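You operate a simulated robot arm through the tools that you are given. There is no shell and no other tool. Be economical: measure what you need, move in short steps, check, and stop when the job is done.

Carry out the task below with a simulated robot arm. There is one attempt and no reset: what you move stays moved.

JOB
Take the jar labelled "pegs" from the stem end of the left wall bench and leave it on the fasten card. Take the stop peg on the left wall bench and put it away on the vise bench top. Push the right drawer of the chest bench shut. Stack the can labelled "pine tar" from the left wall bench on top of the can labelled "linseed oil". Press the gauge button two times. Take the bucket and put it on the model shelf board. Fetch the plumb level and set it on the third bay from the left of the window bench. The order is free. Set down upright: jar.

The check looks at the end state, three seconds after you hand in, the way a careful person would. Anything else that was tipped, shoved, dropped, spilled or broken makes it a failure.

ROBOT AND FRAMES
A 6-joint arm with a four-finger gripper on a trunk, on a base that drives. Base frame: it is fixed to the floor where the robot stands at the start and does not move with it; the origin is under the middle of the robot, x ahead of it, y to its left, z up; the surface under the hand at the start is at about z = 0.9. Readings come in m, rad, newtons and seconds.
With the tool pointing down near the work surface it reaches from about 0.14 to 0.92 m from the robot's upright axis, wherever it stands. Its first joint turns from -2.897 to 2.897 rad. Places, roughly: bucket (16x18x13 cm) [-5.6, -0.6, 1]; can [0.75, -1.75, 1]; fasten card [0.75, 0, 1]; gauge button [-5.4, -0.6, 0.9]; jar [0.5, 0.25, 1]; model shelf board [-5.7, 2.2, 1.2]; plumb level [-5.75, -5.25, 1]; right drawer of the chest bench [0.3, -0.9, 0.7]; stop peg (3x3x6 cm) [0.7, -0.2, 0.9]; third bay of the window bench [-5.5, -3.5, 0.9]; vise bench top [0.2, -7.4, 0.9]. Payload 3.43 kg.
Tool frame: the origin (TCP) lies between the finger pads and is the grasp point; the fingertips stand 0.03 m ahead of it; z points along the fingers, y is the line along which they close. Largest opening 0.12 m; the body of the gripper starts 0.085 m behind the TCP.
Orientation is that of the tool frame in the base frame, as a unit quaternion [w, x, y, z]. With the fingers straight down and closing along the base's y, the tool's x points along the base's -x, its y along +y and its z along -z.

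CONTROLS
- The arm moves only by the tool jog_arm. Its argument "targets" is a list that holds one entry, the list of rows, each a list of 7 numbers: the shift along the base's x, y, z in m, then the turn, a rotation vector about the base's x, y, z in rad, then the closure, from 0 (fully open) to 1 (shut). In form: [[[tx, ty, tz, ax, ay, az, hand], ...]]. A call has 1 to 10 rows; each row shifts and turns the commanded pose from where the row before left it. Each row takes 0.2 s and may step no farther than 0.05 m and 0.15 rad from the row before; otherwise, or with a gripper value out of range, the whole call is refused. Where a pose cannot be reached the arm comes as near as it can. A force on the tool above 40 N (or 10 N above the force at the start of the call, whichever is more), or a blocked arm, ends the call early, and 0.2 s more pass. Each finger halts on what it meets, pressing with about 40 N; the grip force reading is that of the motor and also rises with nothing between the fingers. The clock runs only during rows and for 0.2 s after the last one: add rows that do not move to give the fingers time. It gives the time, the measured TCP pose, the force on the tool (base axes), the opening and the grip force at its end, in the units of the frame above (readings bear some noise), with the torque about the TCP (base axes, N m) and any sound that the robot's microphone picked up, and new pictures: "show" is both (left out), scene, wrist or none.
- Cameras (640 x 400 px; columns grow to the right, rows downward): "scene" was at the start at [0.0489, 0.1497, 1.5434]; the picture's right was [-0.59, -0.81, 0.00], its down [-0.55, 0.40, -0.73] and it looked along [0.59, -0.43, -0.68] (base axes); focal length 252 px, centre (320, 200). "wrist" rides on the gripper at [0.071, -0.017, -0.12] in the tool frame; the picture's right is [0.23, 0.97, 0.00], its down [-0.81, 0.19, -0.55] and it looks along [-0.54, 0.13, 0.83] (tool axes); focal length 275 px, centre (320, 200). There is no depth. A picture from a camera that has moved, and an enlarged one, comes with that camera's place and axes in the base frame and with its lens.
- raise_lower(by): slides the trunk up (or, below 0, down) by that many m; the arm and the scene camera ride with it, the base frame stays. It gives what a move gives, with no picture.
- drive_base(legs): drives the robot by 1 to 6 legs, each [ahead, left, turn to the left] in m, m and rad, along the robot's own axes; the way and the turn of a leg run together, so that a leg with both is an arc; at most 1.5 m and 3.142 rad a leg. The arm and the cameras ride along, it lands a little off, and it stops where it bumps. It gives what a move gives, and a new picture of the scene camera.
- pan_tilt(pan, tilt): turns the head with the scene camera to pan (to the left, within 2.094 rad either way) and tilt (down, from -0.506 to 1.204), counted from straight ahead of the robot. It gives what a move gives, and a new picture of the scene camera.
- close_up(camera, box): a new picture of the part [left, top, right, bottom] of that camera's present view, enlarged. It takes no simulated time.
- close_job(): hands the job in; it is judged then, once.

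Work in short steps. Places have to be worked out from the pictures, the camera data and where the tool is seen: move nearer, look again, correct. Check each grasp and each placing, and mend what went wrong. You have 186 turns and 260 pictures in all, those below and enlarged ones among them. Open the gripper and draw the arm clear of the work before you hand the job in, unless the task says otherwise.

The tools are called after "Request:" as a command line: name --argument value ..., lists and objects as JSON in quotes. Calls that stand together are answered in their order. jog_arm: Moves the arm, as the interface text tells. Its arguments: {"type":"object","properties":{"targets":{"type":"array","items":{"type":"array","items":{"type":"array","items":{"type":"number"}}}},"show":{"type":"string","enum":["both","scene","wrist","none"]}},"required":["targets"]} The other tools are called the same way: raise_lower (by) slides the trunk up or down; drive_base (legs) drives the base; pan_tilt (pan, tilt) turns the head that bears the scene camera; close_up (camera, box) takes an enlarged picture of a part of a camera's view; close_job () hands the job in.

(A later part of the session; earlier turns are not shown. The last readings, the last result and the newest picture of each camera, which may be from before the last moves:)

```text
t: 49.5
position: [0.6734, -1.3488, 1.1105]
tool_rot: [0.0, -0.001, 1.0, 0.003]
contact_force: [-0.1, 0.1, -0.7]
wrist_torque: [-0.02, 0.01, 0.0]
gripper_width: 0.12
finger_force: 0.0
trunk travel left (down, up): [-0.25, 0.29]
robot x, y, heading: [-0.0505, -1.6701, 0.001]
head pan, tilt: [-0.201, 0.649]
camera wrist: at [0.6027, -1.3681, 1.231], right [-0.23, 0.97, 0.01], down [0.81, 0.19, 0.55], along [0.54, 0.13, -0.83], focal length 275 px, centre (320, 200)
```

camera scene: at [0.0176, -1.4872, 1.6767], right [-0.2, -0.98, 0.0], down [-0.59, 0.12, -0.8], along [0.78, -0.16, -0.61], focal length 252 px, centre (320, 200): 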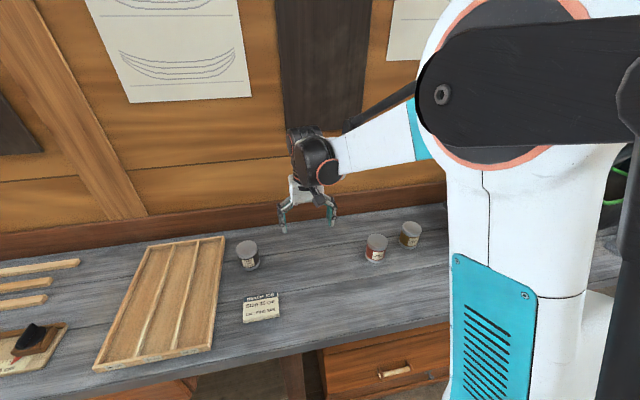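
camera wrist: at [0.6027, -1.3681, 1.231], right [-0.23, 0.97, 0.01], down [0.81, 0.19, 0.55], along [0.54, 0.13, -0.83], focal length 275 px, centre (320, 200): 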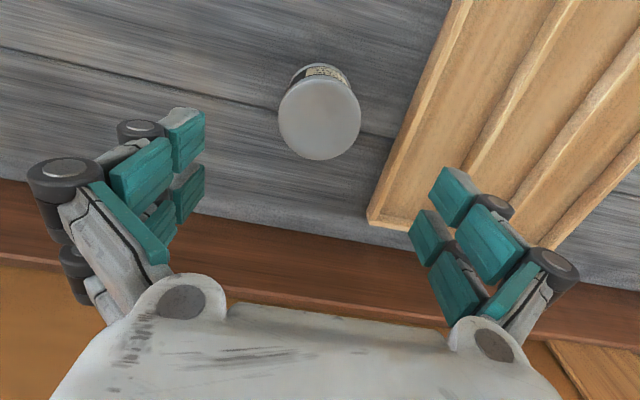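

Request:
jog_arm --targets '[[[0.002, -0.001, -0.04, 0, 0, 0, 0], [0, 0, -0.04, 0, 0, 0, 0], [0, 0, -0.04, 0, 0, 0, 0], [0, 0, -0.03, 0, 0, 0, 0], [0, 0, 0, 0, 0, 0, 0], [0, 0, 0, 0, 0, 0, 1], [0, 0, 0, 0, 0, 0, 1], [0, 0, 0, 0, 0, 0, 1]]]' --show "wrist"

```text
t: 51.3
position: [0.6746, -1.3519, 0.9618]
tool_rot: [-0.001, -0.001, 1.0, 0.003]
contact_force: [3.1, 4.6, 5.5]
wrist_torque: [-0.07, -0.01, -0.02]
gripper_width: 0.0706
finger_force: 39.9
trunk travel left (down, up): [-0.25, 0.29]
robot x, y, heading: [-0.0502, -1.6688, -0.001]
head pan, tilt: [-0.201, 0.649]
camera wrist: at [0.604, -1.3711, 1.0819], right [-0.23, 0.97, 0.01], down [0.81, 0.19, 0.55], along [0.54, 0.13, -0.83], focal length 275 px, centre (320, 200)
```

wrist: 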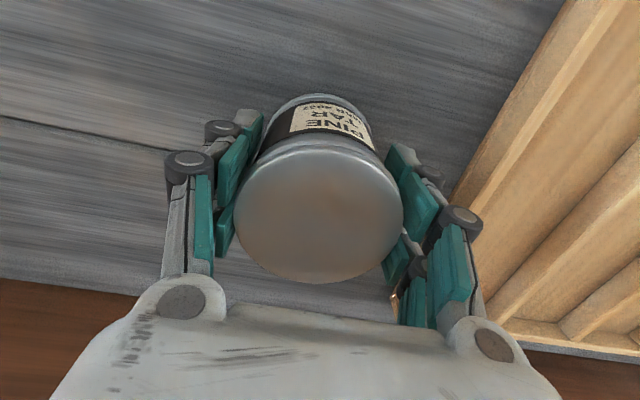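

Gripped. Lift 0.16 m and carry toward the linseed can.

Request:
jog_arm --targets '[[[0, 0, 0.04, 0, 0, 0, 1], [0, 0, 0.04, 0, 0, 0, 1], [0, 0, 0.04, 0, 0, 0, 1], [0, 0, 0.04, 0, 0, 0, 1], [0, -0.04, 0, 0, 0, 0, 1], [0, -0.05, 0, 0, 0, 0, 1], [0, -0.05, 0, 0, 0, 0, 1], [0, -0.05, 0, 0, 0, 0, 1], [0, -0.05, 0, 0, 0, 0, 1], [0, -0.05, 0, 0, 0, 0, 1]]]' --show "none"

Request:
jog_arm --targets '[[[0, -0.05, 0, 0, 0, 0, 1], [0, -0.05, 0, 0, 0, 0, 1], [0, -0.05, 0, 0, 0, 0, 1], [0, -0.05, 0, 0, 0, 0, 1], [0, -0.05, 0, 0, 0, 0, 1], [-0.005, -0.02, 0, 0, 0, 0, 1], [0, 0, 0, 0, 0, 0, 1]]]' --show "both"

```text
t: 53.5
position: [0.6731, -1.6395, 1.1204]
tool_rot: [0.001, 0.0, 1.0, 0.003]
contact_force: [-1.1, -0.2, -4.0]
wrist_torque: [0.02, 0.02, -0.05]
gripper_width: 0.071
finger_force: 40.1
trunk travel left (down, up): [-0.25, 0.29]
robot x, y, heading: [-0.0509, -1.6714, -0.0]
head pan, tilt: [-0.201, 0.649]
```

```text
t: 55.1
position: [0.6707, -1.9114, 1.1201]
tool_rot: [0.001, -0.002, 1.0, 0.003]
contact_force: [-0.8, -0.8, -4.6]
wrist_torque: [-0.02, 0.0, 0.01]
gripper_width: 0.0712
finger_force: 40.2
trunk travel left (down, up): [-0.25, 0.29]
robot x, y, heading: [-0.0513, -1.6691, 0.004]
head pan, tilt: [-0.201, 0.649]
camera scene: at [0.0175, -1.4871, 1.6767], right [-0.2, -0.98, 0.0], down [-0.59, 0.12, -0.8], along [0.78, -0.16, -0.6], focal length 252 px, centre (320, 200)
camera wrist: at [0.5998, -1.9318, 1.2409], right [-0.23, 0.97, 0.01], down [0.81, 0.19, 0.55], along [0.54, 0.13, -0.83], focal length 275 px, centre (320, 200)
```

scene: 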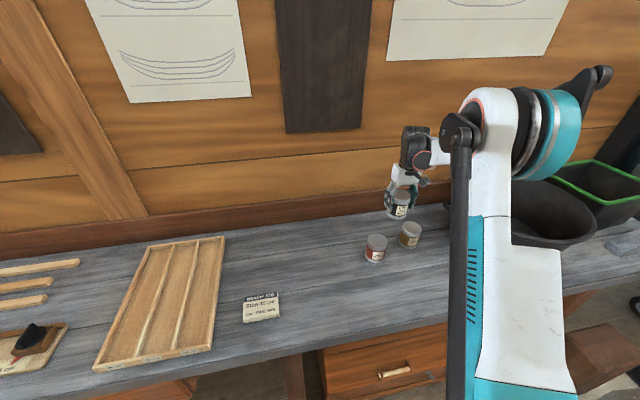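
wrist: 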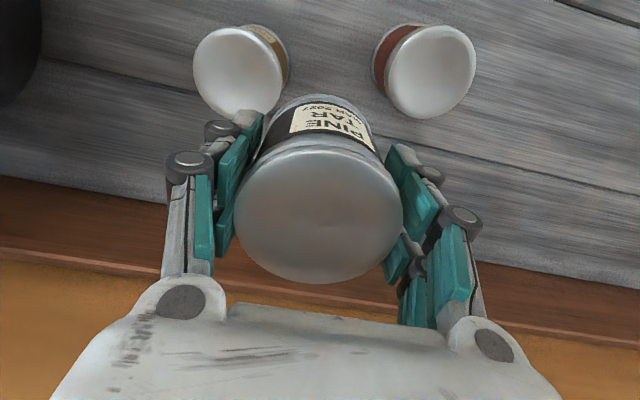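

Linseed lid measured near (0.655, -1.99). Move above it and measure again.

Request:
jog_arm --targets '[[[-0.008, -0.038, 0, 0, 0, 0, 1], [-0.008, -0.038, 0, 0, 0, 0, 1], [0, 0, 0, 0, 0, 0, 1]]]' --show "both"

```text
t: 55.9
position: [0.6546, -1.987, 1.1199]
tool_rot: [0.0, -0.001, 1.0, 0.003]
contact_force: [0.0, 0.6, -4.5]
wrist_torque: [0.0, 0.05, 0.0]
gripper_width: 0.0711
finger_force: 39.8
trunk travel left (down, up): [-0.25, 0.29]
robot x, y, heading: [-0.0502, -1.6657, 0.004]
head pan, tilt: [-0.201, 0.649]
camera scene: at [0.0175, -1.4871, 1.6767], right [-0.2, -0.98, 0.0], down [-0.59, 0.12, -0.8], along [0.78, -0.16, -0.6], focal length 252 px, centre (320, 200)
camera wrist: at [0.5842, -2.0064, 1.2408], right [-0.23, 0.97, 0.01], down [0.81, 0.19, 0.55], along [0.54, 0.13, -0.83], focal length 275 px, centre (320, 200)
```

scene: 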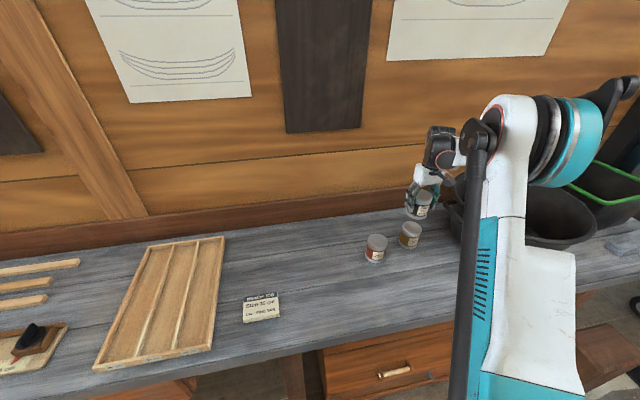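
wrist: 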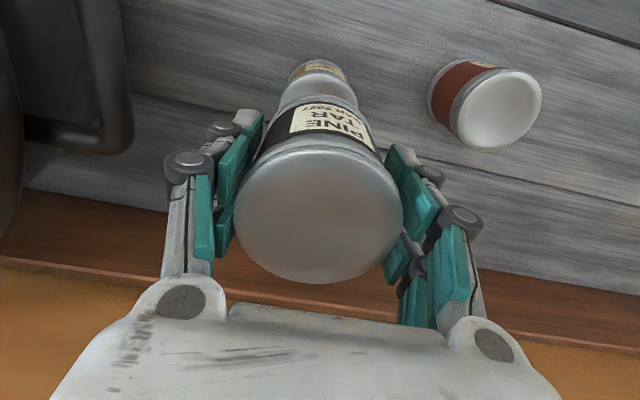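

Alignment matches within ~2 mm. Lower toward contact.

Request:
jog_arm --targets '[[[0, -0.002, -0.03, 0, 0, 0, 1], [0, 0, -0.02, 0, 0, 0, 1], [0, 0, 0, 0, 0, 0, 1]]]' --show "wrist"

Request:
close_up --camera "scene" --box '[340, 170, 468, 250]'

```text
t: 56.7
position: [0.6545, -1.9896, 1.0704]
tool_rot: [0.0, -0.001, 1.0, 0.003]
contact_force: [0.5, -0.1, -4.1]
wrist_torque: [-0.04, 0.0, 0.0]
gripper_width: 0.0712
finger_force: 40.5
trunk travel left (down, up): [-0.25, 0.29]
robot x, y, heading: [-0.0498, -1.668, 0.001]
head pan, tilt: [-0.201, 0.649]
camera wrist: at [0.5843, -2.0085, 1.1904], right [-0.23, 0.97, 0.01], down [0.81, 0.19, 0.55], along [0.54, 0.13, -0.83], focal length 275 px, centre (320, 200)
```

wrist: 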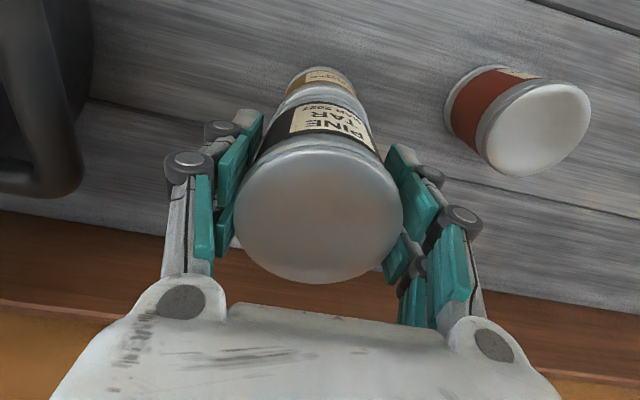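

```text
5.00 times, centred on (404, 210) of scene
camera zoom: at [0.0173, -1.4874, 1.6768], right [-0.2, -0.98, 0.0], down [-0.59, 0.12, -0.8], along [0.78, -0.16, -0.6], focal length 1260 px, centre (-100, 150)
```

zoom: 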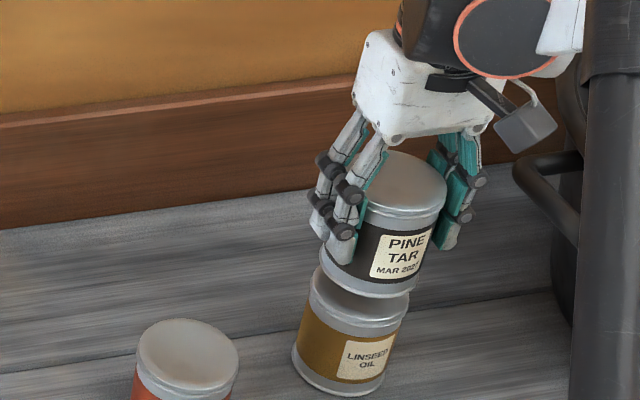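

Looks well aligned, with a small gap left. Lower in fine steps.

Request:
jog_arm --targets '[[[0, 0, -0.007, 0, 0, 0, 1], [0, 0, -0.005, 0, 0, 0, 1], [0, 0, -0.005, 0, 0, 0, 1], [0, 0, 0, 0, 0, 0, 1]]]' --show "none"

Request:
close_up --camera "scene" --box '[380, 190, 444, 230]'

```text
t: 57.7
position: [0.654, -1.9904, 1.0532]
tool_rot: [0.0, 0.0, 1.0, 0.002]
contact_force: [0.8, 0.5, -4.0]
wrist_torque: [0.02, 0.01, 0.0]
gripper_width: 0.0707
finger_force: 39.1
trunk travel left (down, up): [-0.25, 0.29]
robot x, y, heading: [-0.0518, -1.6707, 0.002]
head pan, tilt: [-0.201, 0.649]
```

```text
10.00 times, centred on (412, 210) of scene
camera zoom: at [0.0175, -1.4874, 1.6767], right [-0.2, -0.98, 0.0], down [-0.59, 0.12, -0.8], along [0.78, -0.16, -0.6], focal length 2521 px, centre (-600, 100)
```

zoom: 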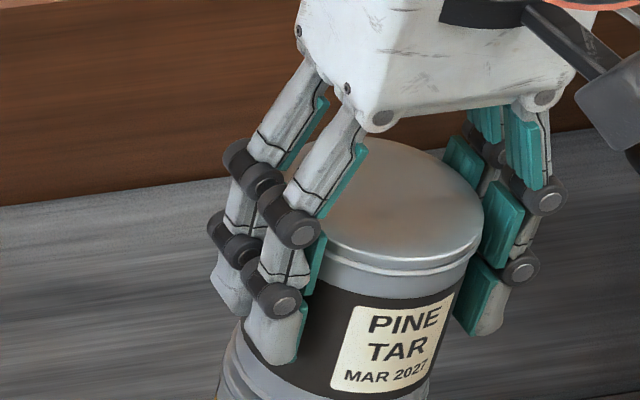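

Request:
jog_arm --targets '[[[0, 0, -0.004, 0, 0, 0, 1], [0, 0, -0.003, 0, 0, 0, 1], [0, 0, 0, 0, 0, 0, 1]]]' --show "none"

Request:
close_up --camera "scene" --box '[370, 190, 466, 250]'

```text
t: 58.5
position: [0.6522, -1.988, 1.0487]
tool_rot: [0.0, -0.001, 1.0, 0.003]
contact_force: [7.5, -0.8, 28.3]
wrist_torque: [-0.7, -0.27, 0.02]
gripper_width: 0.0711
finger_force: 39.9
trunk travel left (down, up): [-0.25, 0.29]
robot x, y, heading: [-0.0524, -1.6683, 0.005]
head pan, tilt: [-0.201, 0.649]
```

```text
6.67 times, centred on (418, 220) of scene
camera zoom: at [0.0152, -1.4861, 1.6768], right [-0.2, -0.98, 0.0], down [-0.59, 0.12, -0.8], along [0.78, -0.16, -0.6], focal length 1681 px, centre (-333, 67)
```

zoom: 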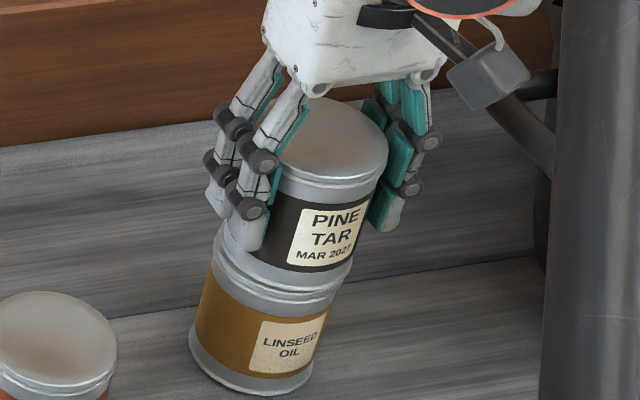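

Contact is made and the cans look coaxial. Relieve, release slowly and rise.

Request:
jog_arm --targets '[[[0, 0, 0.003, 0, 0, 0, 1], [0, 0, 0, 0, 0, 0, 0.3], [0, 0, 0, 0, 0, 0, 0.05], [0, 0, 0, 0, 0, 0, 0.05], [0, 0, 0.04, 0, 0, 0, 0.05], [0, 0, 0.05, 0, 0, 0, 0.05], [0, 0, 0.05, 0, 0, 0, 0.05], [-0.045, 0, 0, 0, 0, 0, 0]]]' --show "wrist"

Request:
close_up --camera "scene" --box '[340, 170, 468, 250]'

```text
t: 60.3
position: [0.6082, -1.9904, 1.1925]
tool_rot: [0.0, -0.001, 1.0, 0.003]
contact_force: [-0.2, 1.1, 0.5]
wrist_torque: [0.02, -0.07, 0.01]
gripper_width: 0.12
finger_force: 0.0
trunk travel left (down, up): [-0.25, 0.29]
robot x, y, heading: [-0.0511, -1.666, 0.001]
head pan, tilt: [-0.201, 0.649]
camera wrist: at [0.5371, -2.0101, 1.3132], right [-0.23, 0.97, 0.01], down [0.81, 0.19, 0.55], along [0.54, 0.13, -0.83], focal length 275 px, centre (320, 200)
```

wrist: 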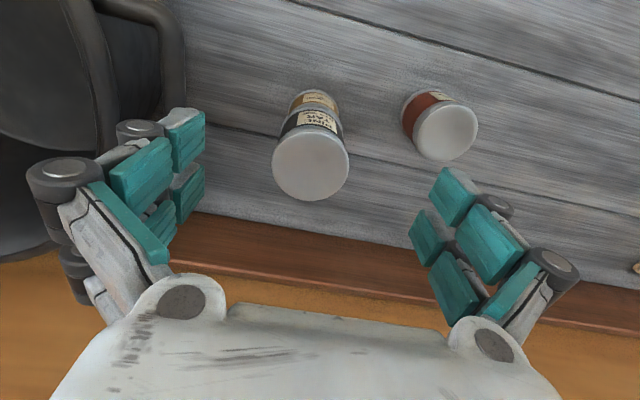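

```text
5.00 times, centred on (404, 210) of scene
camera zoom: at [0.0155, -1.487, 1.6768], right [-0.2, -0.98, 0.0], down [-0.59, 0.12, -0.8], along [0.78, -0.16, -0.6], focal length 1260 px, centre (-100, 150)
```

zoom: 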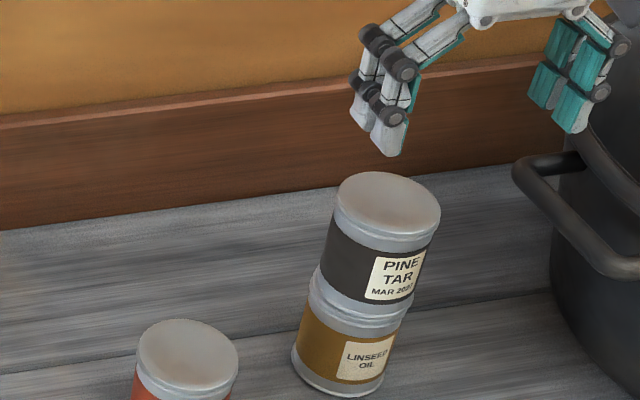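

The stack stands well. Next the stop peg: drive left to y≈-0.4 and view from above.

Request:
drive_base --legs '[[0, 1.25, 0]]'

Request:
jog_arm --targets '[[[0, 0.05, 0, 0, 0, 0, 0], [0, 0.05, 0, 0, 0, 0, 0], [0, 0.05, 0, 0, 0, 0, 0], [0, 0.05, 0, 0, 0, 0, 0], [0, 0.05, 0, 0, 0, 0, 0], [0, 0.05, 0, 0, 0, 0, 0], [0, 0.05, 0, 0, 0, 0, 0], [0, 0.05, 0, 0, 0, 0, 0], [0, 0.05, 0, 0, 0, 0, 0]]]' --show "wrist"

```text
t: 66.7
position: [0.6139, -0.7409, 1.1919]
tool_rot: [0.0, 0.011, 1.0, 0.003]
contact_force: [-0.5, 0.9, 0.0]
wrist_torque: [-0.02, -0.03, 0.0]
gripper_width: 0.1199
finger_force: 0.1
trunk travel left (down, up): [-0.25, 0.29]
robot x, y, heading: [-0.0376, -0.4032, -0.023]
head pan, tilt: [-0.201, 0.649]
camera scene: at [0.0349, -0.2231, 1.6767], right [-0.22, -0.98, 0.0], down [-0.59, 0.13, -0.8], along [0.78, -0.18, -0.6], focal length 252 px, centre (320, 200)
```

scene: 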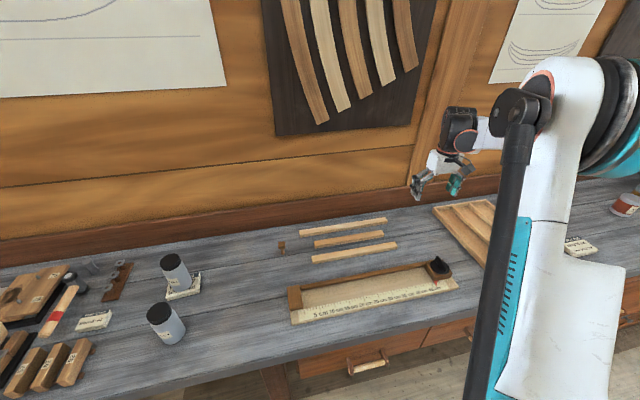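

```text
t: 68.7
position: [0.6152, -0.2898, 1.1942]
tool_rot: [0.0, 0.012, 1.0, 0.002]
contact_force: [-0.1, 1.0, -0.5]
wrist_torque: [-0.03, 0.03, 0.01]
gripper_width: 0.1199
finger_force: 0.1
trunk travel left (down, up): [-0.25, 0.29]
robot x, y, heading: [-0.037, -0.4009, -0.02]
head pan, tilt: [-0.201, 0.649]
camera wrist: at [0.5435, -0.3081, 1.3139], right [-0.21, 0.98, 0.0], down [0.82, 0.17, 0.55], along [0.54, 0.12, -0.83], focal length 275 px, centre (320, 200)
```

wrist: 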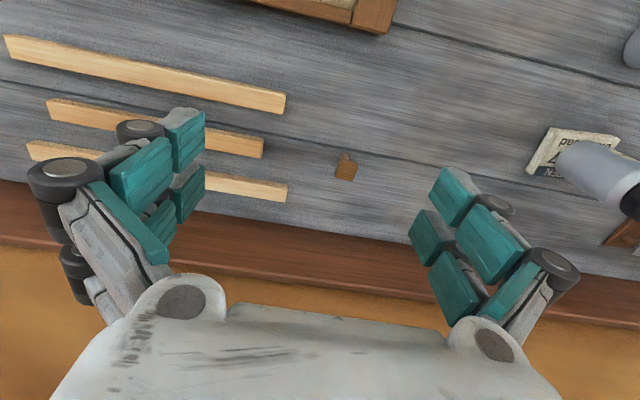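

Request:
close_up --camera "scene" --box '[260, 225, 324, 265]'

Request:
jog_arm --targets '[[[0.034, 0.02, -0.03, 0, 0, 0, 0], [0.034, 0.02, -0.03, 0, 0, 0, 0], [0.034, 0.02, -0.03, 0, 0, 0, 0], [0, 0, 0, 0, 0, 0, 0.4]]]' --show "wrist"

```text
10.00 times, centred on (292, 245) of scene
camera zoom: at [0.0351, -0.2222, 1.6766], right [-0.22, -0.97, 0.0], down [-0.59, 0.13, -0.8], along [0.78, -0.18, -0.6], focal length 2521 px, centre (600, -250)
```

zoom: 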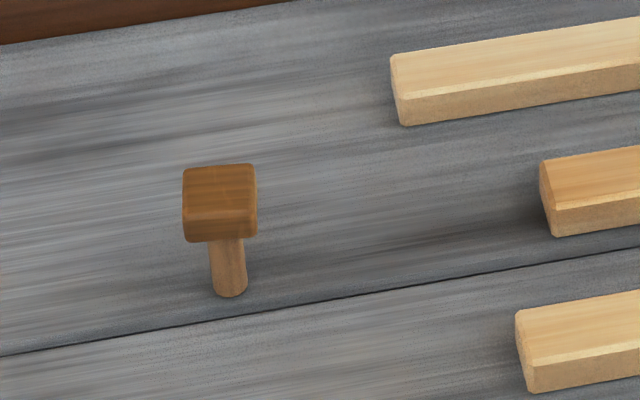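

```text
t: 69.7
position: [0.7198, -0.2312, 1.1032]
tool_rot: [-0.001, 0.011, 1.0, 0.002]
contact_force: [-0.4, -0.1, -0.2]
wrist_torque: [-0.05, 0.0, -0.04]
gripper_width: 0.0719
finger_force: 0.0
trunk travel left (down, up): [-0.25, 0.29]
robot x, y, heading: [-0.0338, -0.4017, -0.022]
head pan, tilt: [-0.201, 0.649]
camera wrist: at [0.6477, -0.2493, 1.2237], right [-0.21, 0.98, 0.01], down [0.82, 0.17, 0.55], along [0.54, 0.12, -0.83], focal length 275 px, centre (320, 200)
```

wrist: 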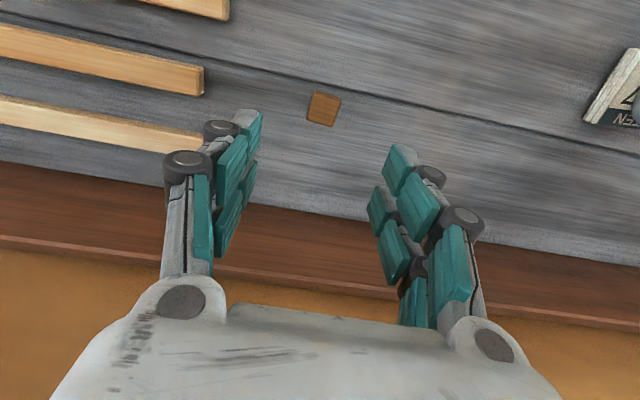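

Peg head at (0.716, -0.230), top about z 0.96. Descend to z≈0.946 and grip the head.

Request:
jog_arm --targets '[[[-0.003, 0.001, -0.04, 0, 0, 0, 0.4], [0, 0, -0.04, 0, 0, 0, 0.4], [0, 0, -0.04, 0, 0, 0, 0.4], [0, 0, -0.037, 0, 0, 0, 0.4], [0, 0, 0, 0, 0, 0, 0.4], [0, 0, 0, 0, 0, 0, 1], [0, 0, 0, 0, 0, 0, 1], [0, 0, 0, 0, 0, 0, 1]]]' --show "wrist"

```text
t: 71.5
position: [0.7127, -0.2301, 0.9433]
tool_rot: [0.0, 0.012, 1.0, 0.003]
contact_force: [-0.7, -0.3, -0.6]
wrist_torque: [-0.01, -0.01, -0.02]
gripper_width: 0.0255
finger_force: 40.6
trunk travel left (down, up): [-0.25, 0.29]
robot x, y, heading: [-0.0371, -0.4001, -0.022]
head pan, tilt: [-0.201, 0.649]
camera wrist: at [0.642, -0.2478, 1.0645], right [-0.21, 0.98, 0.01], down [0.82, 0.17, 0.55], along [0.54, 0.12, -0.83], focal length 275 px, centre (320, 200)
```

wrist: 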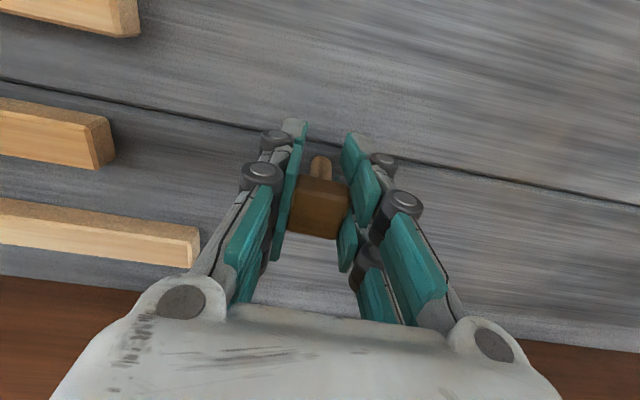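

Peg gripped (0.0255 m). Lift and retract the arm, then back off.

Request:
jog_arm --targets '[[[0, 0, 0.045, 0, 0, 0, 1], [0, 0, 0.045, 0, 0, 0, 1], [0, 0, 0.045, 0, 0, 0, 1], [-0.02, 0, 0.045, 0, 0, 0, 1], [-0.03, 0, 0.04, 0, 0, 0, 1], [-0.05, 0, 0, 0, 0, 0, 1], [-0.05, 0, 0, 0, 0, 0, 1], [-0.05, 0, 0, 0, 0, 0, 1], [-0.05, 0, 0, 0, 0, 0, 1], [-0.05, 0, 0, 0, 0, 0, 1]]]' --show "none"

Request:
drive_base --legs '[[-0.45, 0, 0], [0, 0, -1.55]]'

Request:
pan_tilt --pan 0.0 --tilt 0.3

```text
t: 73.7
position: [0.4143, -0.2313, 1.1637]
tool_rot: [0.0, 0.012, 1.0, 0.003]
contact_force: [0.1, 0.6, 0.1]
wrist_torque: [0.03, -0.01, 0.02]
gripper_width: 0.0251
finger_force: 40.4
trunk travel left (down, up): [-0.25, 0.29]
robot x, y, heading: [-0.0388, -0.403, -0.025]
head pan, tilt: [-0.201, 0.649]
```

```text
t: 80.2
position: [-0.3095, -0.8429, 1.1634]
tool_rot: [0.001, 0.718, 0.696, 0.002]
contact_force: [-0.3, -0.7, -0.3]
wrist_torque: [0.03, 0.0, 0.05]
gripper_width: 0.025
finger_force: 39.7
trunk travel left (down, up): [-0.25, 0.29]
robot x, y, heading: [-0.4796, -0.3915, -1.603]
head pan, tilt: [-0.201, 0.649]
camera scene: at [-0.3048, -0.4625, 1.6806], right [-0.95, 0.32, 0.0], down [0.18, 0.54, -0.82], along [-0.26, -0.78, -0.57], focal length 252 px, centre (320, 200)
```

scene: 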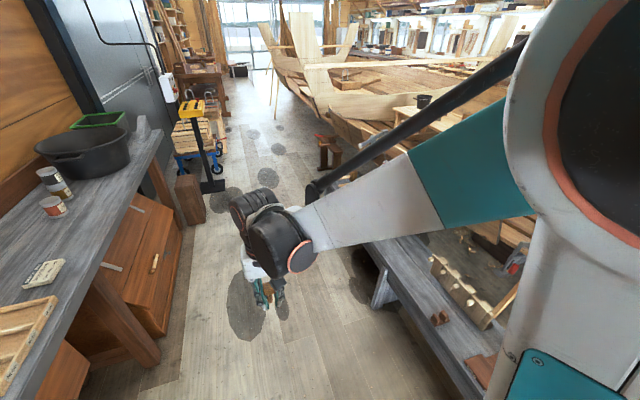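

```text
t: 81.0
position: [-0.3101, -0.8439, 1.1646]
tool_rot: [0.002, 0.718, 0.696, 0.002]
contact_force: [0.6, 0.3, 0.7]
wrist_torque: [0.0, 0.0, 0.02]
gripper_width: 0.0255
finger_force: 39.5
trunk travel left (down, up): [-0.25, 0.29]
robot x, y, heading: [-0.4797, -0.3909, -1.6]
head pan, tilt: [0.0, 0.3]
camera scene: at [-0.2993, -0.4692, 1.7052], right [-0.97, 0.24, 0.0], down [0.08, 0.32, -0.94], along [-0.23, -0.92, -0.33], focal length 252 px, centre (320, 200)
```

scene: 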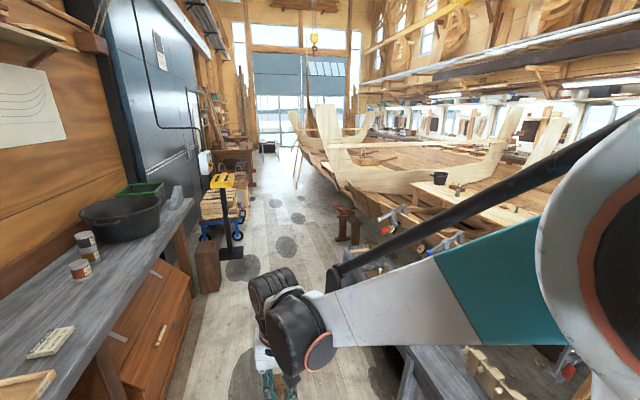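

Facing down the aisle with the peg held. The aisle at x≈-0.5 to -0.7 is clear of the cart and stool; drive ahead 3 m.

Request:
drive_base --legs '[[1.5, -0.05, 0], [1.5, -0.05, 0]]'

```text
refused: leg 1 is longer than a leg can be; nothing moved
```

Request:
drive_base --legs '[[1.45, -0.05, 0], [1.45, -0.05, 0]]'

```text
t: 95.1
position: [-0.5047, -3.7491, 1.1641]
tool_rot: [0.002, 0.721, 0.693, 0.002]
contact_force: [0.9, -0.1, 0.5]
wrist_torque: [0.01, 0.0, -0.02]
gripper_width: 0.0251
finger_force: 39.7
trunk travel left (down, up): [-0.25, 0.29]
robot x, y, heading: [-0.6688, -3.2911, -1.603]
head pan, tilt: [0.0, 0.3]
camera scene: at [-0.4913, -3.3742, 1.7084], right [-0.97, 0.25, 0.0], down [0.07, 0.29, -0.95], along [-0.24, -0.93, -0.3], focal length 252 px, centre (320, 200)
```

scene: 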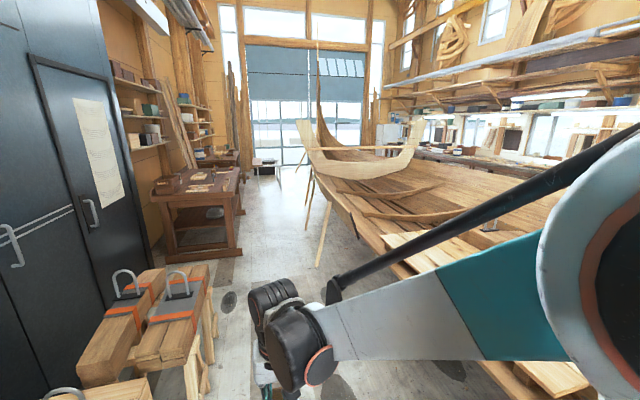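

Request:
close_up --camera "scene" --box '[120, 110, 340, 270]'

```text
2.50 times, centred on (230, 190) of scene
camera zoom: at [-0.4913, -3.3742, 1.7084], right [-0.97, 0.25, 0.0], down [0.07, 0.29, -0.95], along [-0.24, -0.93, -0.3], focal length 630 px, centre (545, 225)
```

zoom: 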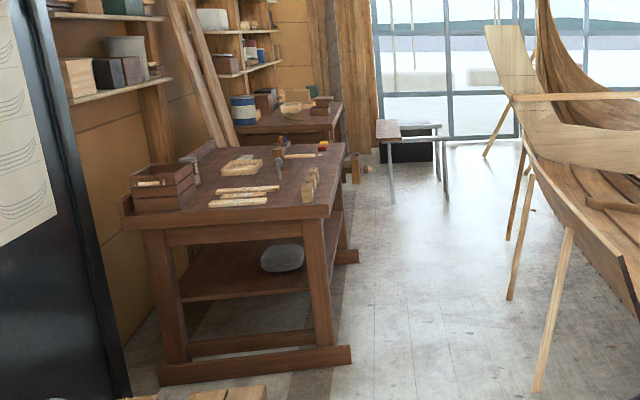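

The vise bench spans y≈-6.3 to -8.2 with its front edge at x≈-0.23. Drive on along the aisle to y≈-6.9 and turn to face it.

Request:
drive_base --legs '[[1.4, 0.03, 0], [1.4, 0.03, 0]]'

Request:
pan_tilt --pan 0.4 --tilt 0.5

```text
t: 108.7
position: [-0.5868, -6.5597, 1.1647]
tool_rot: [0.002, 0.73, 0.684, 0.002]
contact_force: [0.6, 0.5, -0.9]
wrist_torque: [0.01, -0.01, -0.01]
gripper_width: 0.0253
finger_force: 40.1
trunk travel left (down, up): [-0.25, 0.29]
robot x, y, heading: [-0.743, -6.104, -1.631]
head pan, tilt: [0.0, 0.3]
camera scene: at [-0.5635, -6.1848, 1.7087], right [-0.96, 0.27, 0.0], down [0.08, 0.28, -0.96], along [-0.26, -0.92, -0.29], focal length 252 px, centre (320, 200)
```

scene: 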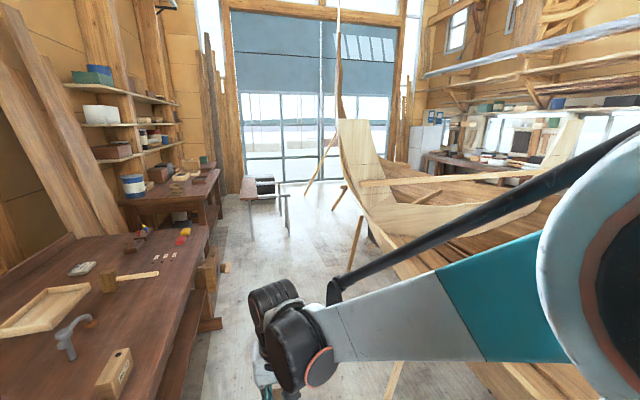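

```text
t: 109.6
position: [-0.586, -6.5597, 1.1639]
tool_rot: [0.002, 0.729, 0.684, 0.001]
contact_force: [-0.1, -0.9, -0.4]
wrist_torque: [-0.02, 0.0, 0.0]
gripper_width: 0.0251
finger_force: 40.1
trunk travel left (down, up): [-0.25, 0.29]
robot x, y, heading: [-0.7416, -6.1008, -1.632]
head pan, tilt: [0.4, 0.499]
camera scene: at [-0.5637, -6.1839, 1.6996], right [-0.96, 0.28, 0.0], down [0.11, 0.37, -0.92], along [-0.26, -0.89, -0.39], focal length 252 px, centre (320, 200)
```

scene: 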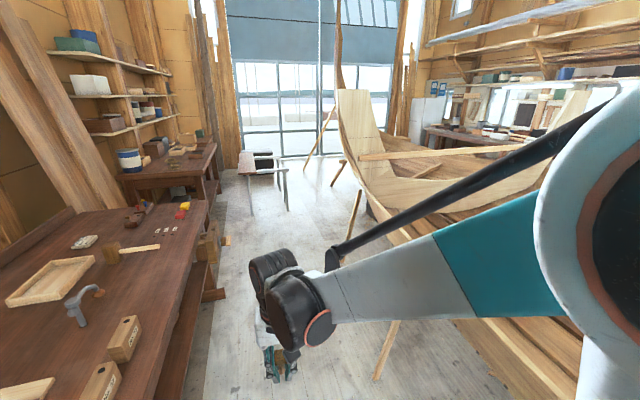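

This bench holds a vise at its front edge. Drive 0.9 m further and turn left to face it.

Request:
drive_base --legs '[[0.9, 0.08, 0], [0, 0, 1.63]]'

Request:
pan_tilt --pan -0.1 --tilt 0.65

```text
t: 118.2
position: [-0.2697, -6.8462, 1.164]
tool_rot: [0.0, 0.034, 0.999, 0.003]
contact_force: [0.3, 0.1, -0.6]
wrist_torque: [0.01, 0.0, -0.02]
gripper_width: 0.0253
finger_force: 40.4
trunk travel left (down, up): [-0.25, 0.29]
robot x, y, heading: [-0.725, -7.0031, -0.068]
head pan, tilt: [0.4, 0.499]
camera scene: at [-0.6451, -6.8266, 1.6954], right [-0.29, -0.96, 0.0], down [-0.41, 0.12, -0.9], along [0.87, -0.26, -0.43], focal length 252 px, centre (320, 200)
```

scene: 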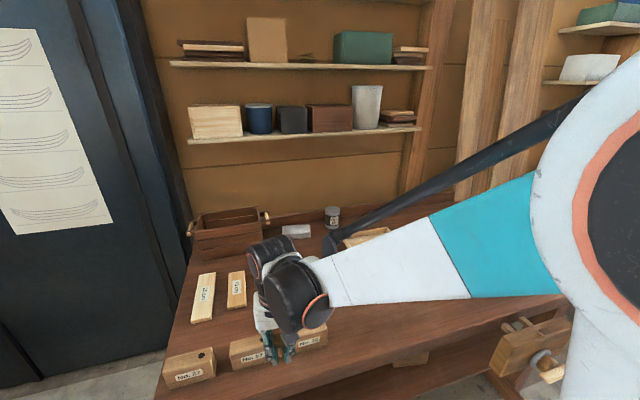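

```text
t: 119.1
position: [-0.2699, -6.8463, 1.1642]
tool_rot: [0.0, 0.034, 0.999, 0.003]
contact_force: [-0.6, 0.1, -0.6]
wrist_torque: [-0.02, 0.03, 0.0]
gripper_width: 0.0249
finger_force: 40.7
trunk travel left (down, up): [-0.25, 0.29]
robot x, y, heading: [-0.7289, -7.0003, -0.066]
head pan, tilt: [-0.099, 0.649]
camera scene: at [-0.645, -6.8265, 1.6946], right [-0.29, -0.96, 0.0], down [-0.42, 0.12, -0.9], along [0.86, -0.26, -0.43], focal length 252 px, centre (320, 200)
```

scene: 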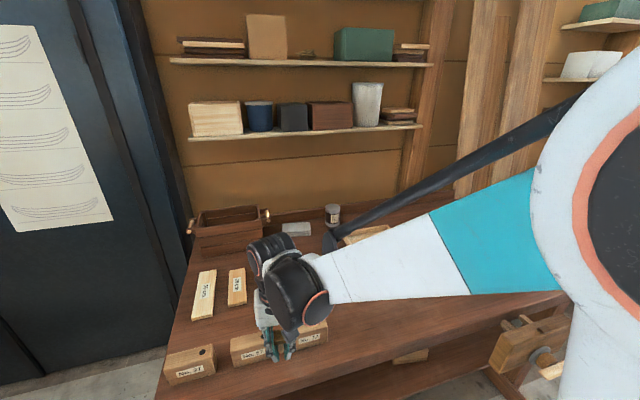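

I use the wrist camera to look at the bench top around y≈-7.1.

Request:
jog_arm --targets '[[[0.03, -0.04, 0.02, 0, 0, 0, 1], [0.03, -0.04, 0.02, 0, 0, 0, 1], [0.02, -0.045, 0, 0, 0, 0, 1], [0.02, -0.045, 0, 0, 0, 0, 1], [0.02, -0.045, 0, 0, 0, 0, 1], [0, -0.045, 0, 0, 0, 0, 1]]]' --show "both"

```text
refused: row 1 steps farther than a row can; nothing moved
```

Request:
jog_arm --targets '[[[0.025, -0.035, 0.02, 0, 0, 0, 1], [0.025, -0.035, 0.02, 0, 0, 0, 1], [0.02, -0.045, 0, 0, 0, 0, 1], [0.02, -0.045, 0, 0, 0, 0, 1], [0.02, -0.045, 0, 0, 0, 0, 1], [0, -0.045, 0, 0, 0, 0, 1]]]' --show "both"

```text
t: 120.5
position: [-0.1601, -7.0985, 1.2062]
tool_rot: [0.0, 0.032, 0.999, 0.003]
contact_force: [-0.4, 0.0, -0.7]
wrist_torque: [0.01, 0.01, 0.03]
gripper_width: 0.025
finger_force: 40.3
trunk travel left (down, up): [-0.25, 0.29]
robot x, y, heading: [-0.7267, -6.9978, -0.066]
head pan, tilt: [-0.099, 0.649]
camera scene: at [-0.6476, -6.8154, 1.6768], right [-0.16, -0.99, 0.0], down [-0.6, 0.1, -0.8], along [0.79, -0.13, -0.6], focal length 252 px, centre (320, 200)
camera wrist: at [-0.2314, -7.1127, 1.3259], right [-0.17, 0.99, 0.01], down [0.82, 0.13, 0.55], along [0.55, 0.1, -0.83], focal length 275 px, centre (320, 200)
```

scene: 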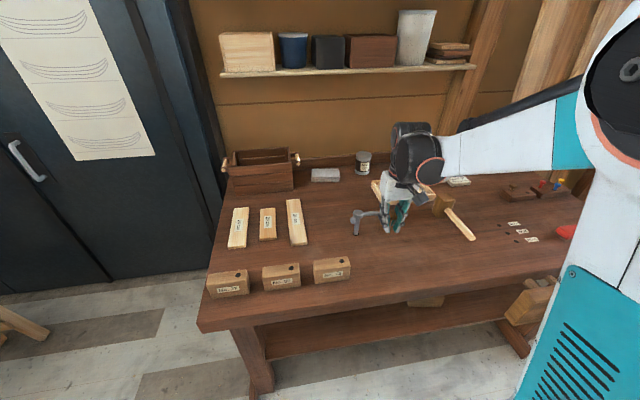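
wrist: 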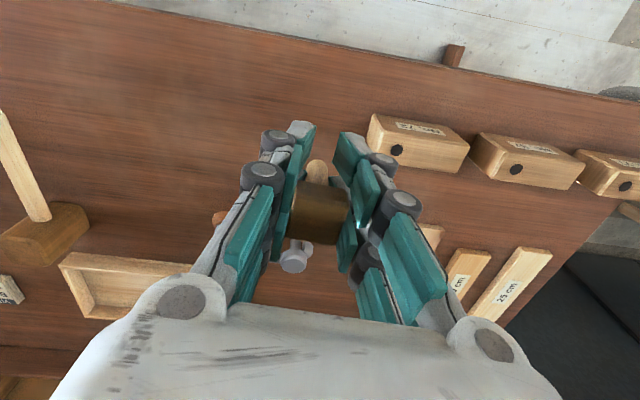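

Front area around (-0.11, -7.22) is free. Move there and lower.

Request:
jog_arm --targets '[[[0.015, -0.04, 0, 0, 0, 0, 1], [0.015, -0.04, 0, 0, 0, 0, 1], [0.015, -0.04, 0, 0, 0, 0, 1], [0, 0, -0.04, 0, 0, 0, 1], [0, 0, -0.05, 0, 0, 0, 1], [0, 0, -0.05, 0, 0, 0, 1], [0, 0, -0.05, 0, 0, 0, 1], [0, 0, -0.03, 0, 0, 0, 1], [0, 0, 0, 0, 0, 0, 1]]]' --show "both"

```text
t: 122.5
position: [-0.1136, -7.2162, 0.9831]
tool_rot: [0.0, 0.033, 0.999, 0.003]
contact_force: [0.2, 0.1, -0.6]
wrist_torque: [-0.01, 0.0, 0.01]
gripper_width: 0.0246
finger_force: 39.7
trunk travel left (down, up): [-0.25, 0.29]
robot x, y, heading: [-0.7294, -6.9971, -0.064]
head pan, tilt: [-0.099, 0.649]
camera scene: at [-0.6476, -6.8146, 1.6768], right [-0.16, -0.99, 0.0], down [-0.6, 0.1, -0.8], along [0.79, -0.13, -0.6], focal length 252 px, centre (320, 200)
camera wrist: at [-0.1856, -7.2314, 1.1033], right [-0.16, 0.99, 0.01], down [0.82, 0.13, 0.55], along [0.55, 0.1, -0.83], focal length 275 px, centre (320, 200)
```

scene: 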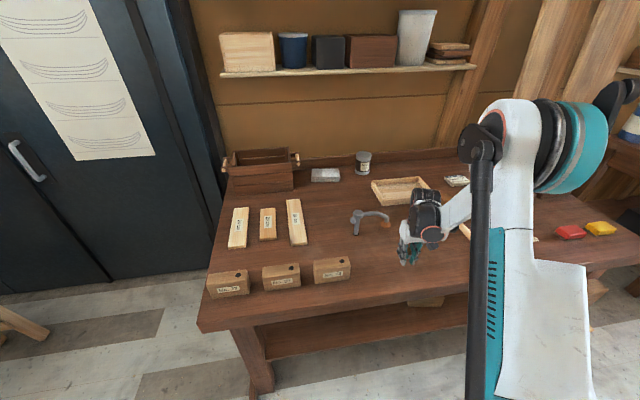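
wrist: 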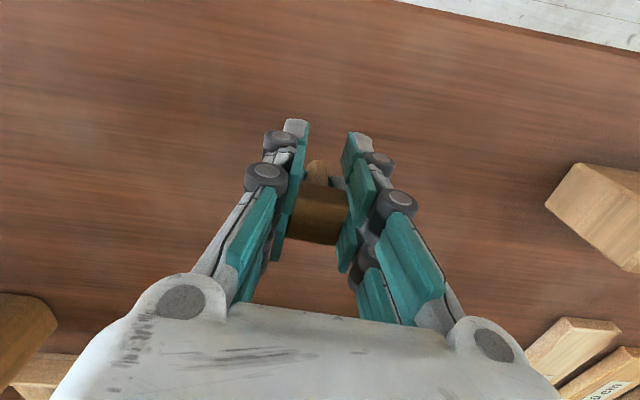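

Request:
jog_arm --targets '[[[0, 0, -0.02, 0, 0, 0, 1], [0, 0, -0.01, 0, 0, 0, 1], [0, 0, -0.005, 0, 0, 0, 1], [0, 0, -0.005, 0, 0, 0, 1], [0, 0, 0, 0, 0, 0, 1]]]' --show "none"

```text
t: 123.7
position: [-0.1146, -7.2171, 0.9431]
tool_rot: [0.0, 0.033, 0.999, 0.003]
contact_force: [0.2, -0.6, -0.4]
wrist_torque: [0.02, -0.02, 0.01]
gripper_width: 0.0244
finger_force: 39.8
trunk travel left (down, up): [-0.25, 0.29]
robot x, y, heading: [-0.7277, -7.0016, -0.062]
head pan, tilt: [-0.099, 0.649]
```

Request:
jog_arm --targets '[[[0, 0, -0.004, 0, 0, 0, 1], [0, 0, -0.004, 0, 0, 0, 1], [0, 0, 0, 0, 0, 0, 1]]]' --show "wrist"

```text
t: 124.3
position: [-0.1143, -7.2156, 0.9402]
tool_rot: [0.002, 0.033, 0.999, 0.002]
contact_force: [-1.0, 1.3, 25.1]
wrist_torque: [0.02, -0.17, -0.01]
gripper_width: 0.0243
finger_force: 40.3
trunk travel left (down, up): [-0.25, 0.29]
robot x, y, heading: [-0.7255, -7.0018, -0.068]
head pan, tilt: [-0.099, 0.649]
stopped in row 3: the force on the tool passed its limit at 43 N (the readings are from after the stop); the commanded pose is now the measured one
camera wrist: at [-0.1869, -7.2311, 1.0599], right [-0.16, 0.99, 0.0], down [0.82, 0.13, 0.56], along [0.55, 0.09, -0.83], focal length 275 px, centre (320, 200)
```

wrist: 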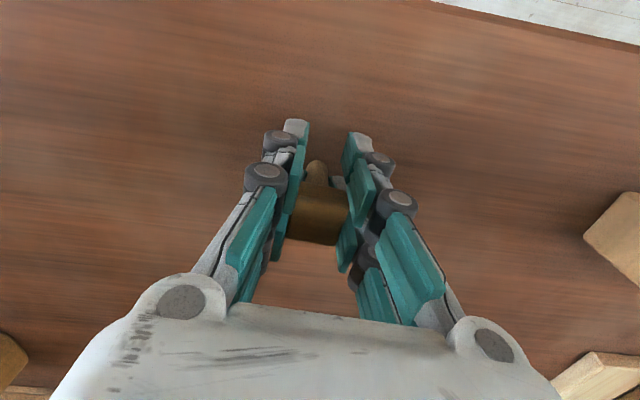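

The peg's foot is on the bench. Relieve, open and rise.

Request:
jog_arm --targets '[[[0, 0, 0.002, 0, 0, 0, 1], [0, 0, 0, 0, 0, 0, 0.6], [0, 0, 0, 0, 0, 0, 0.4], [0, 0, 0, 0, 0, 0, 0.4], [0, 0, 0.03, 0, 0, 0, 0.4], [0, 0, 0.05, 0, 0, 0, 0.4], [0, 0, 0.05, 0, 0, 0, 0.4], [0, 0, 0.05, 0, 0, 0, 0.4], [0, 0, 0.05, 0, 0, 0, 0.4]]]' --show "wrist"

```text
t: 126.3
position: [-0.112, -7.2188, 1.1703]
tool_rot: [0.002, 0.033, 0.999, 0.003]
contact_force: [-0.1, -0.9, 0.2]
wrist_torque: [-0.02, 0.01, 0.0]
gripper_width: 0.0718
finger_force: 0.0
trunk travel left (down, up): [-0.25, 0.29]
robot x, y, heading: [-0.7295, -6.9998, -0.068]
head pan, tilt: [-0.099, 0.649]
camera wrist: at [-0.184, -7.2335, 1.2894], right [-0.16, 0.99, 0.0], down [0.82, 0.13, 0.56], along [0.55, 0.09, -0.83], focal length 275 px, centre (320, 200)
```

wrist: 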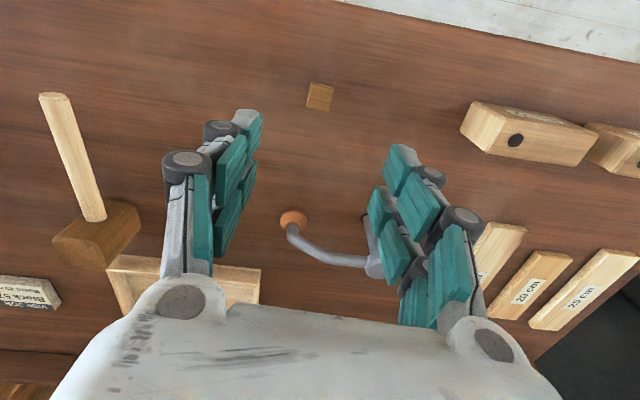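

Peg stands upright on the bench. Now retract, turn to face -y and survey the route around the boat.

Request:
jog_arm --targets '[[[-0.05, 0, 0, 0, 0, 0, 1], [-0.05, 0.0, 0, 0, 0, 0, 1], [-0.05, 0.0, 0, 0, 0, 0, 1], [-0.04, 0.02, 0, 0, 0, 0, 1], [-0.04, 0.02, 0, 0, 0, 0, 1]]]' --show "none"

Request:
drive_base --legs '[[0, 0, -1.6]]'

Request:
pan_tilt --pan 0.0 --tilt 0.35

```text
t: 127.5
position: [-0.3447, -7.1764, 1.1708]
tool_rot: [0.002, 0.034, 0.999, 0.002]
contact_force: [0.1, 0.3, -0.3]
wrist_torque: [-0.02, -0.03, 0.0]
gripper_width: 0.0001
finger_force: 33.5
trunk travel left (down, up): [-0.25, 0.29]
robot x, y, heading: [-0.7318, -7.0027, -0.059]
head pan, tilt: [-0.099, 0.649]
```

```text
t: 131.8
position: [-0.9091, -7.3834, 1.1689]
tool_rot: [0.003, 0.734, 0.68, 0.0]
contact_force: [-0.5, -0.5, 0.5]
wrist_torque: [0.01, -0.03, -0.04]
gripper_width: 0.0
finger_force: 33.6
trunk travel left (down, up): [-0.25, 0.29]
robot x, y, heading: [-0.7285, -6.9982, -1.647]
head pan, tilt: [-0.099, 0.649]
camera scene: at [-0.541, -7.082, 1.6767], right [-0.98, 0.17, 0.0], down [0.11, 0.6, -0.8], along [-0.14, -0.78, -0.6], focal length 252 px, centre (320, 200)
```

scene: 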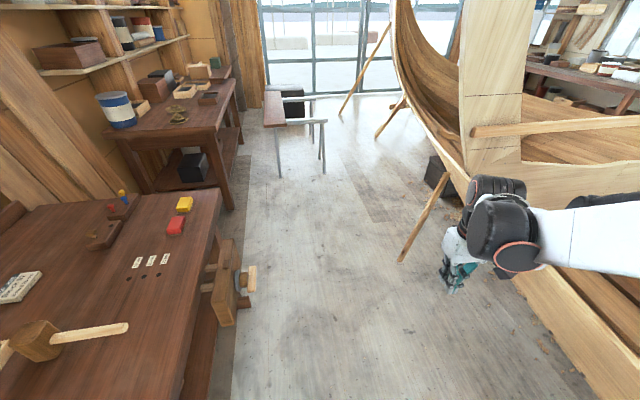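

```text
t: 132.6
position: [-0.9092, -7.3831, 1.1709]
tool_rot: [0.003, 0.734, 0.679, -0.001]
contact_force: [-1.1, -0.1, 0.5]
wrist_torque: [-0.01, -0.01, -0.04]
gripper_width: 0.0
finger_force: 33.4
trunk travel left (down, up): [-0.25, 0.29]
robot x, y, heading: [-0.7296, -7.0012, -1.647]
head pan, tilt: [0.0, 0.351]
camera scene: at [-0.5328, -7.0894, 1.7037], right [-1.0, 0.08, 0.0], down [0.03, 0.34, -0.94], along [-0.07, -0.94, -0.34], focal length 252 px, centre (320, 200)
```

scene: 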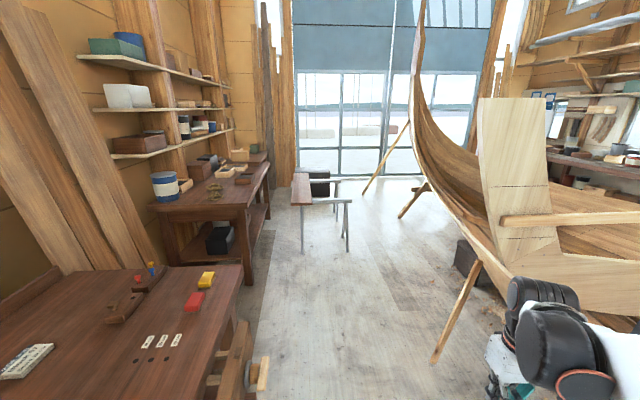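

The far end looks cramped, so I go back north through the known aisle: turn left around (arm sweeping over the bench side, high) and drive back.

Request:
drive_base --legs '[[0, 0, 3.14], [1.45, -0.06, 0], [1.45, -0.06, 0], [1.45, -0.06, 0]]'

```text
t: 151.3
position: [-0.1313, -4.3277, 1.1706]
tool_rot: [0.0, -0.619, 0.786, 0.002]
contact_force: [-0.7, 0.1, 0.1]
wrist_torque: [0.06, -0.02, 0.01]
gripper_width: 0.0001
finger_force: 33.5
trunk travel left (down, up): [-0.25, 0.29]
robot x, y, heading: [-0.369, -4.6765, 1.339]
head pan, tilt: [0.0, 0.351]
stopped in leg 3: the robot was blocked; the commanded pose is now the measured one
camera scene: at [-0.5454, -4.5608, 1.7039], right [0.97, -0.23, 0.0], down [-0.08, -0.33, -0.94], along [0.22, 0.91, -0.34], focal length 252 px, centre (320, 200)
```

scene: 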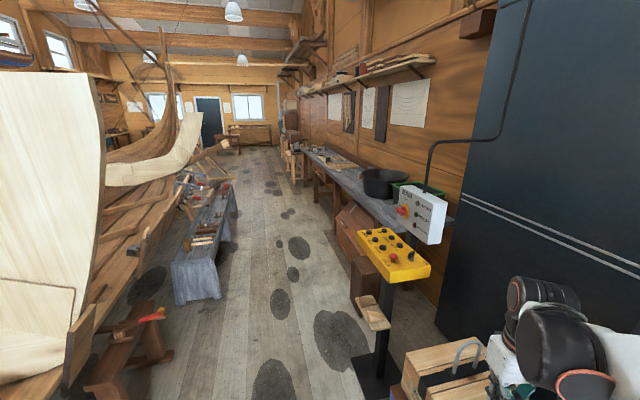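

I drifted right and bumped the cart. Back off a little, shift left, and straighten.

Request:
drive_base --legs '[[-0.2, 0, 0], [0, 0.35, 0], [0, 0, 0.25]]'

```text
t: 155.6
position: [-0.6158, -4.3913, 1.1702]
tool_rot: [0.001, 0.713, -0.701, -0.002]
contact_force: [0.3, 0.4, -0.1]
wrist_torque: [-0.02, 0.0, -0.02]
gripper_width: 0.0003
finger_force: 33.6
trunk travel left (down, up): [-0.25, 0.29]
robot x, y, heading: [-0.7596, -4.7885, 1.589]
head pan, tilt: [0.0, 0.351]
camera scene: at [-0.9582, -4.7222, 1.7038], right [1.0, 0.02, 0.0], down [0.01, -0.34, -0.94], along [-0.02, 0.94, -0.34], focal length 252 px, centre (320, 200)
```

scene: 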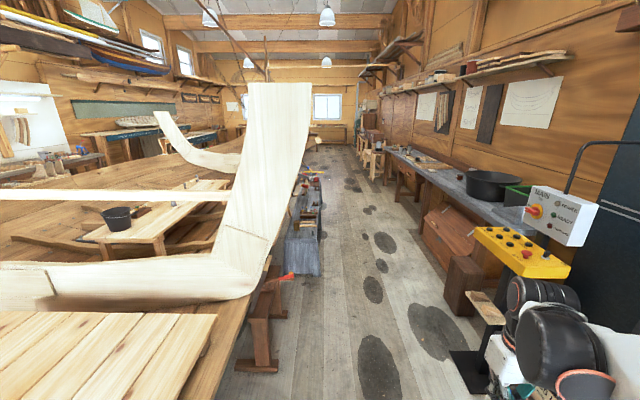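

Centre of the aisle is about x=-0.65; heading is now straight. Drive ahead in checked stages.

Request:
drive_base --legs '[[1.2, -0.03, 0]]'

Request:
drive_base --legs '[[1.45, -0.12, 0]]'

```text
t: 160.8
position: [-0.6194, -3.2991, 1.1699]
tool_rot: [0.0, 0.718, -0.696, -0.004]
contact_force: [0.8, -0.7, 0.5]
wrist_torque: [0.03, -0.03, -0.02]
gripper_width: 0.0002
finger_force: 33.2
trunk travel left (down, up): [-0.25, 0.29]
robot x, y, heading: [-0.7604, -3.6987, 1.601]
head pan, tilt: [0.0, 0.351]
stopped in leg 1: the robot was blocked; the commanded pose is now the measured one
camera scene: at [-0.9585, -3.6356, 1.7081], right [1.0, 0.04, 0.0], down [0.01, -0.3, -0.95], along [-0.04, 0.95, -0.3], focal length 252 px, centre (320, 200)
```

scene: 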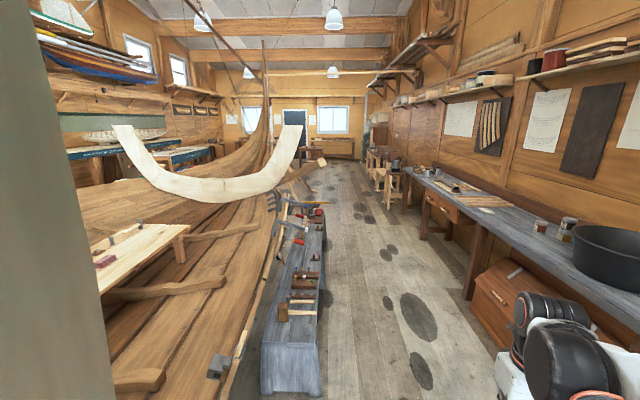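

```text
t: 161.8
position: [-0.6186, -3.2908, 1.1735]
tool_rot: [-0.001, 0.719, -0.695, -0.006]
contact_force: [-0.6, 0.3, -1.5]
wrist_torque: [0.0, 0.0, 0.04]
gripper_width: 0.0002
finger_force: 33.2
trunk travel left (down, up): [-0.25, 0.29]
robot x, y, heading: [-0.756, -3.6831, 1.613]
head pan, tilt: [0.0, 0.351]
stopped in leg 1: the robot was blocked; the commanded pose is now the measured one
camera scene: at [-0.9583, -3.6309, 1.7103], right [1.0, 0.07, 0.0], down [0.02, -0.28, -0.96], along [-0.07, 0.96, -0.28], focal length 252 px, centre (320, 200)
```

scene: 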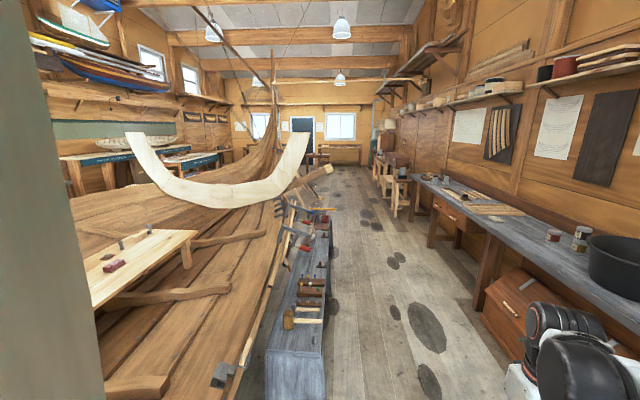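

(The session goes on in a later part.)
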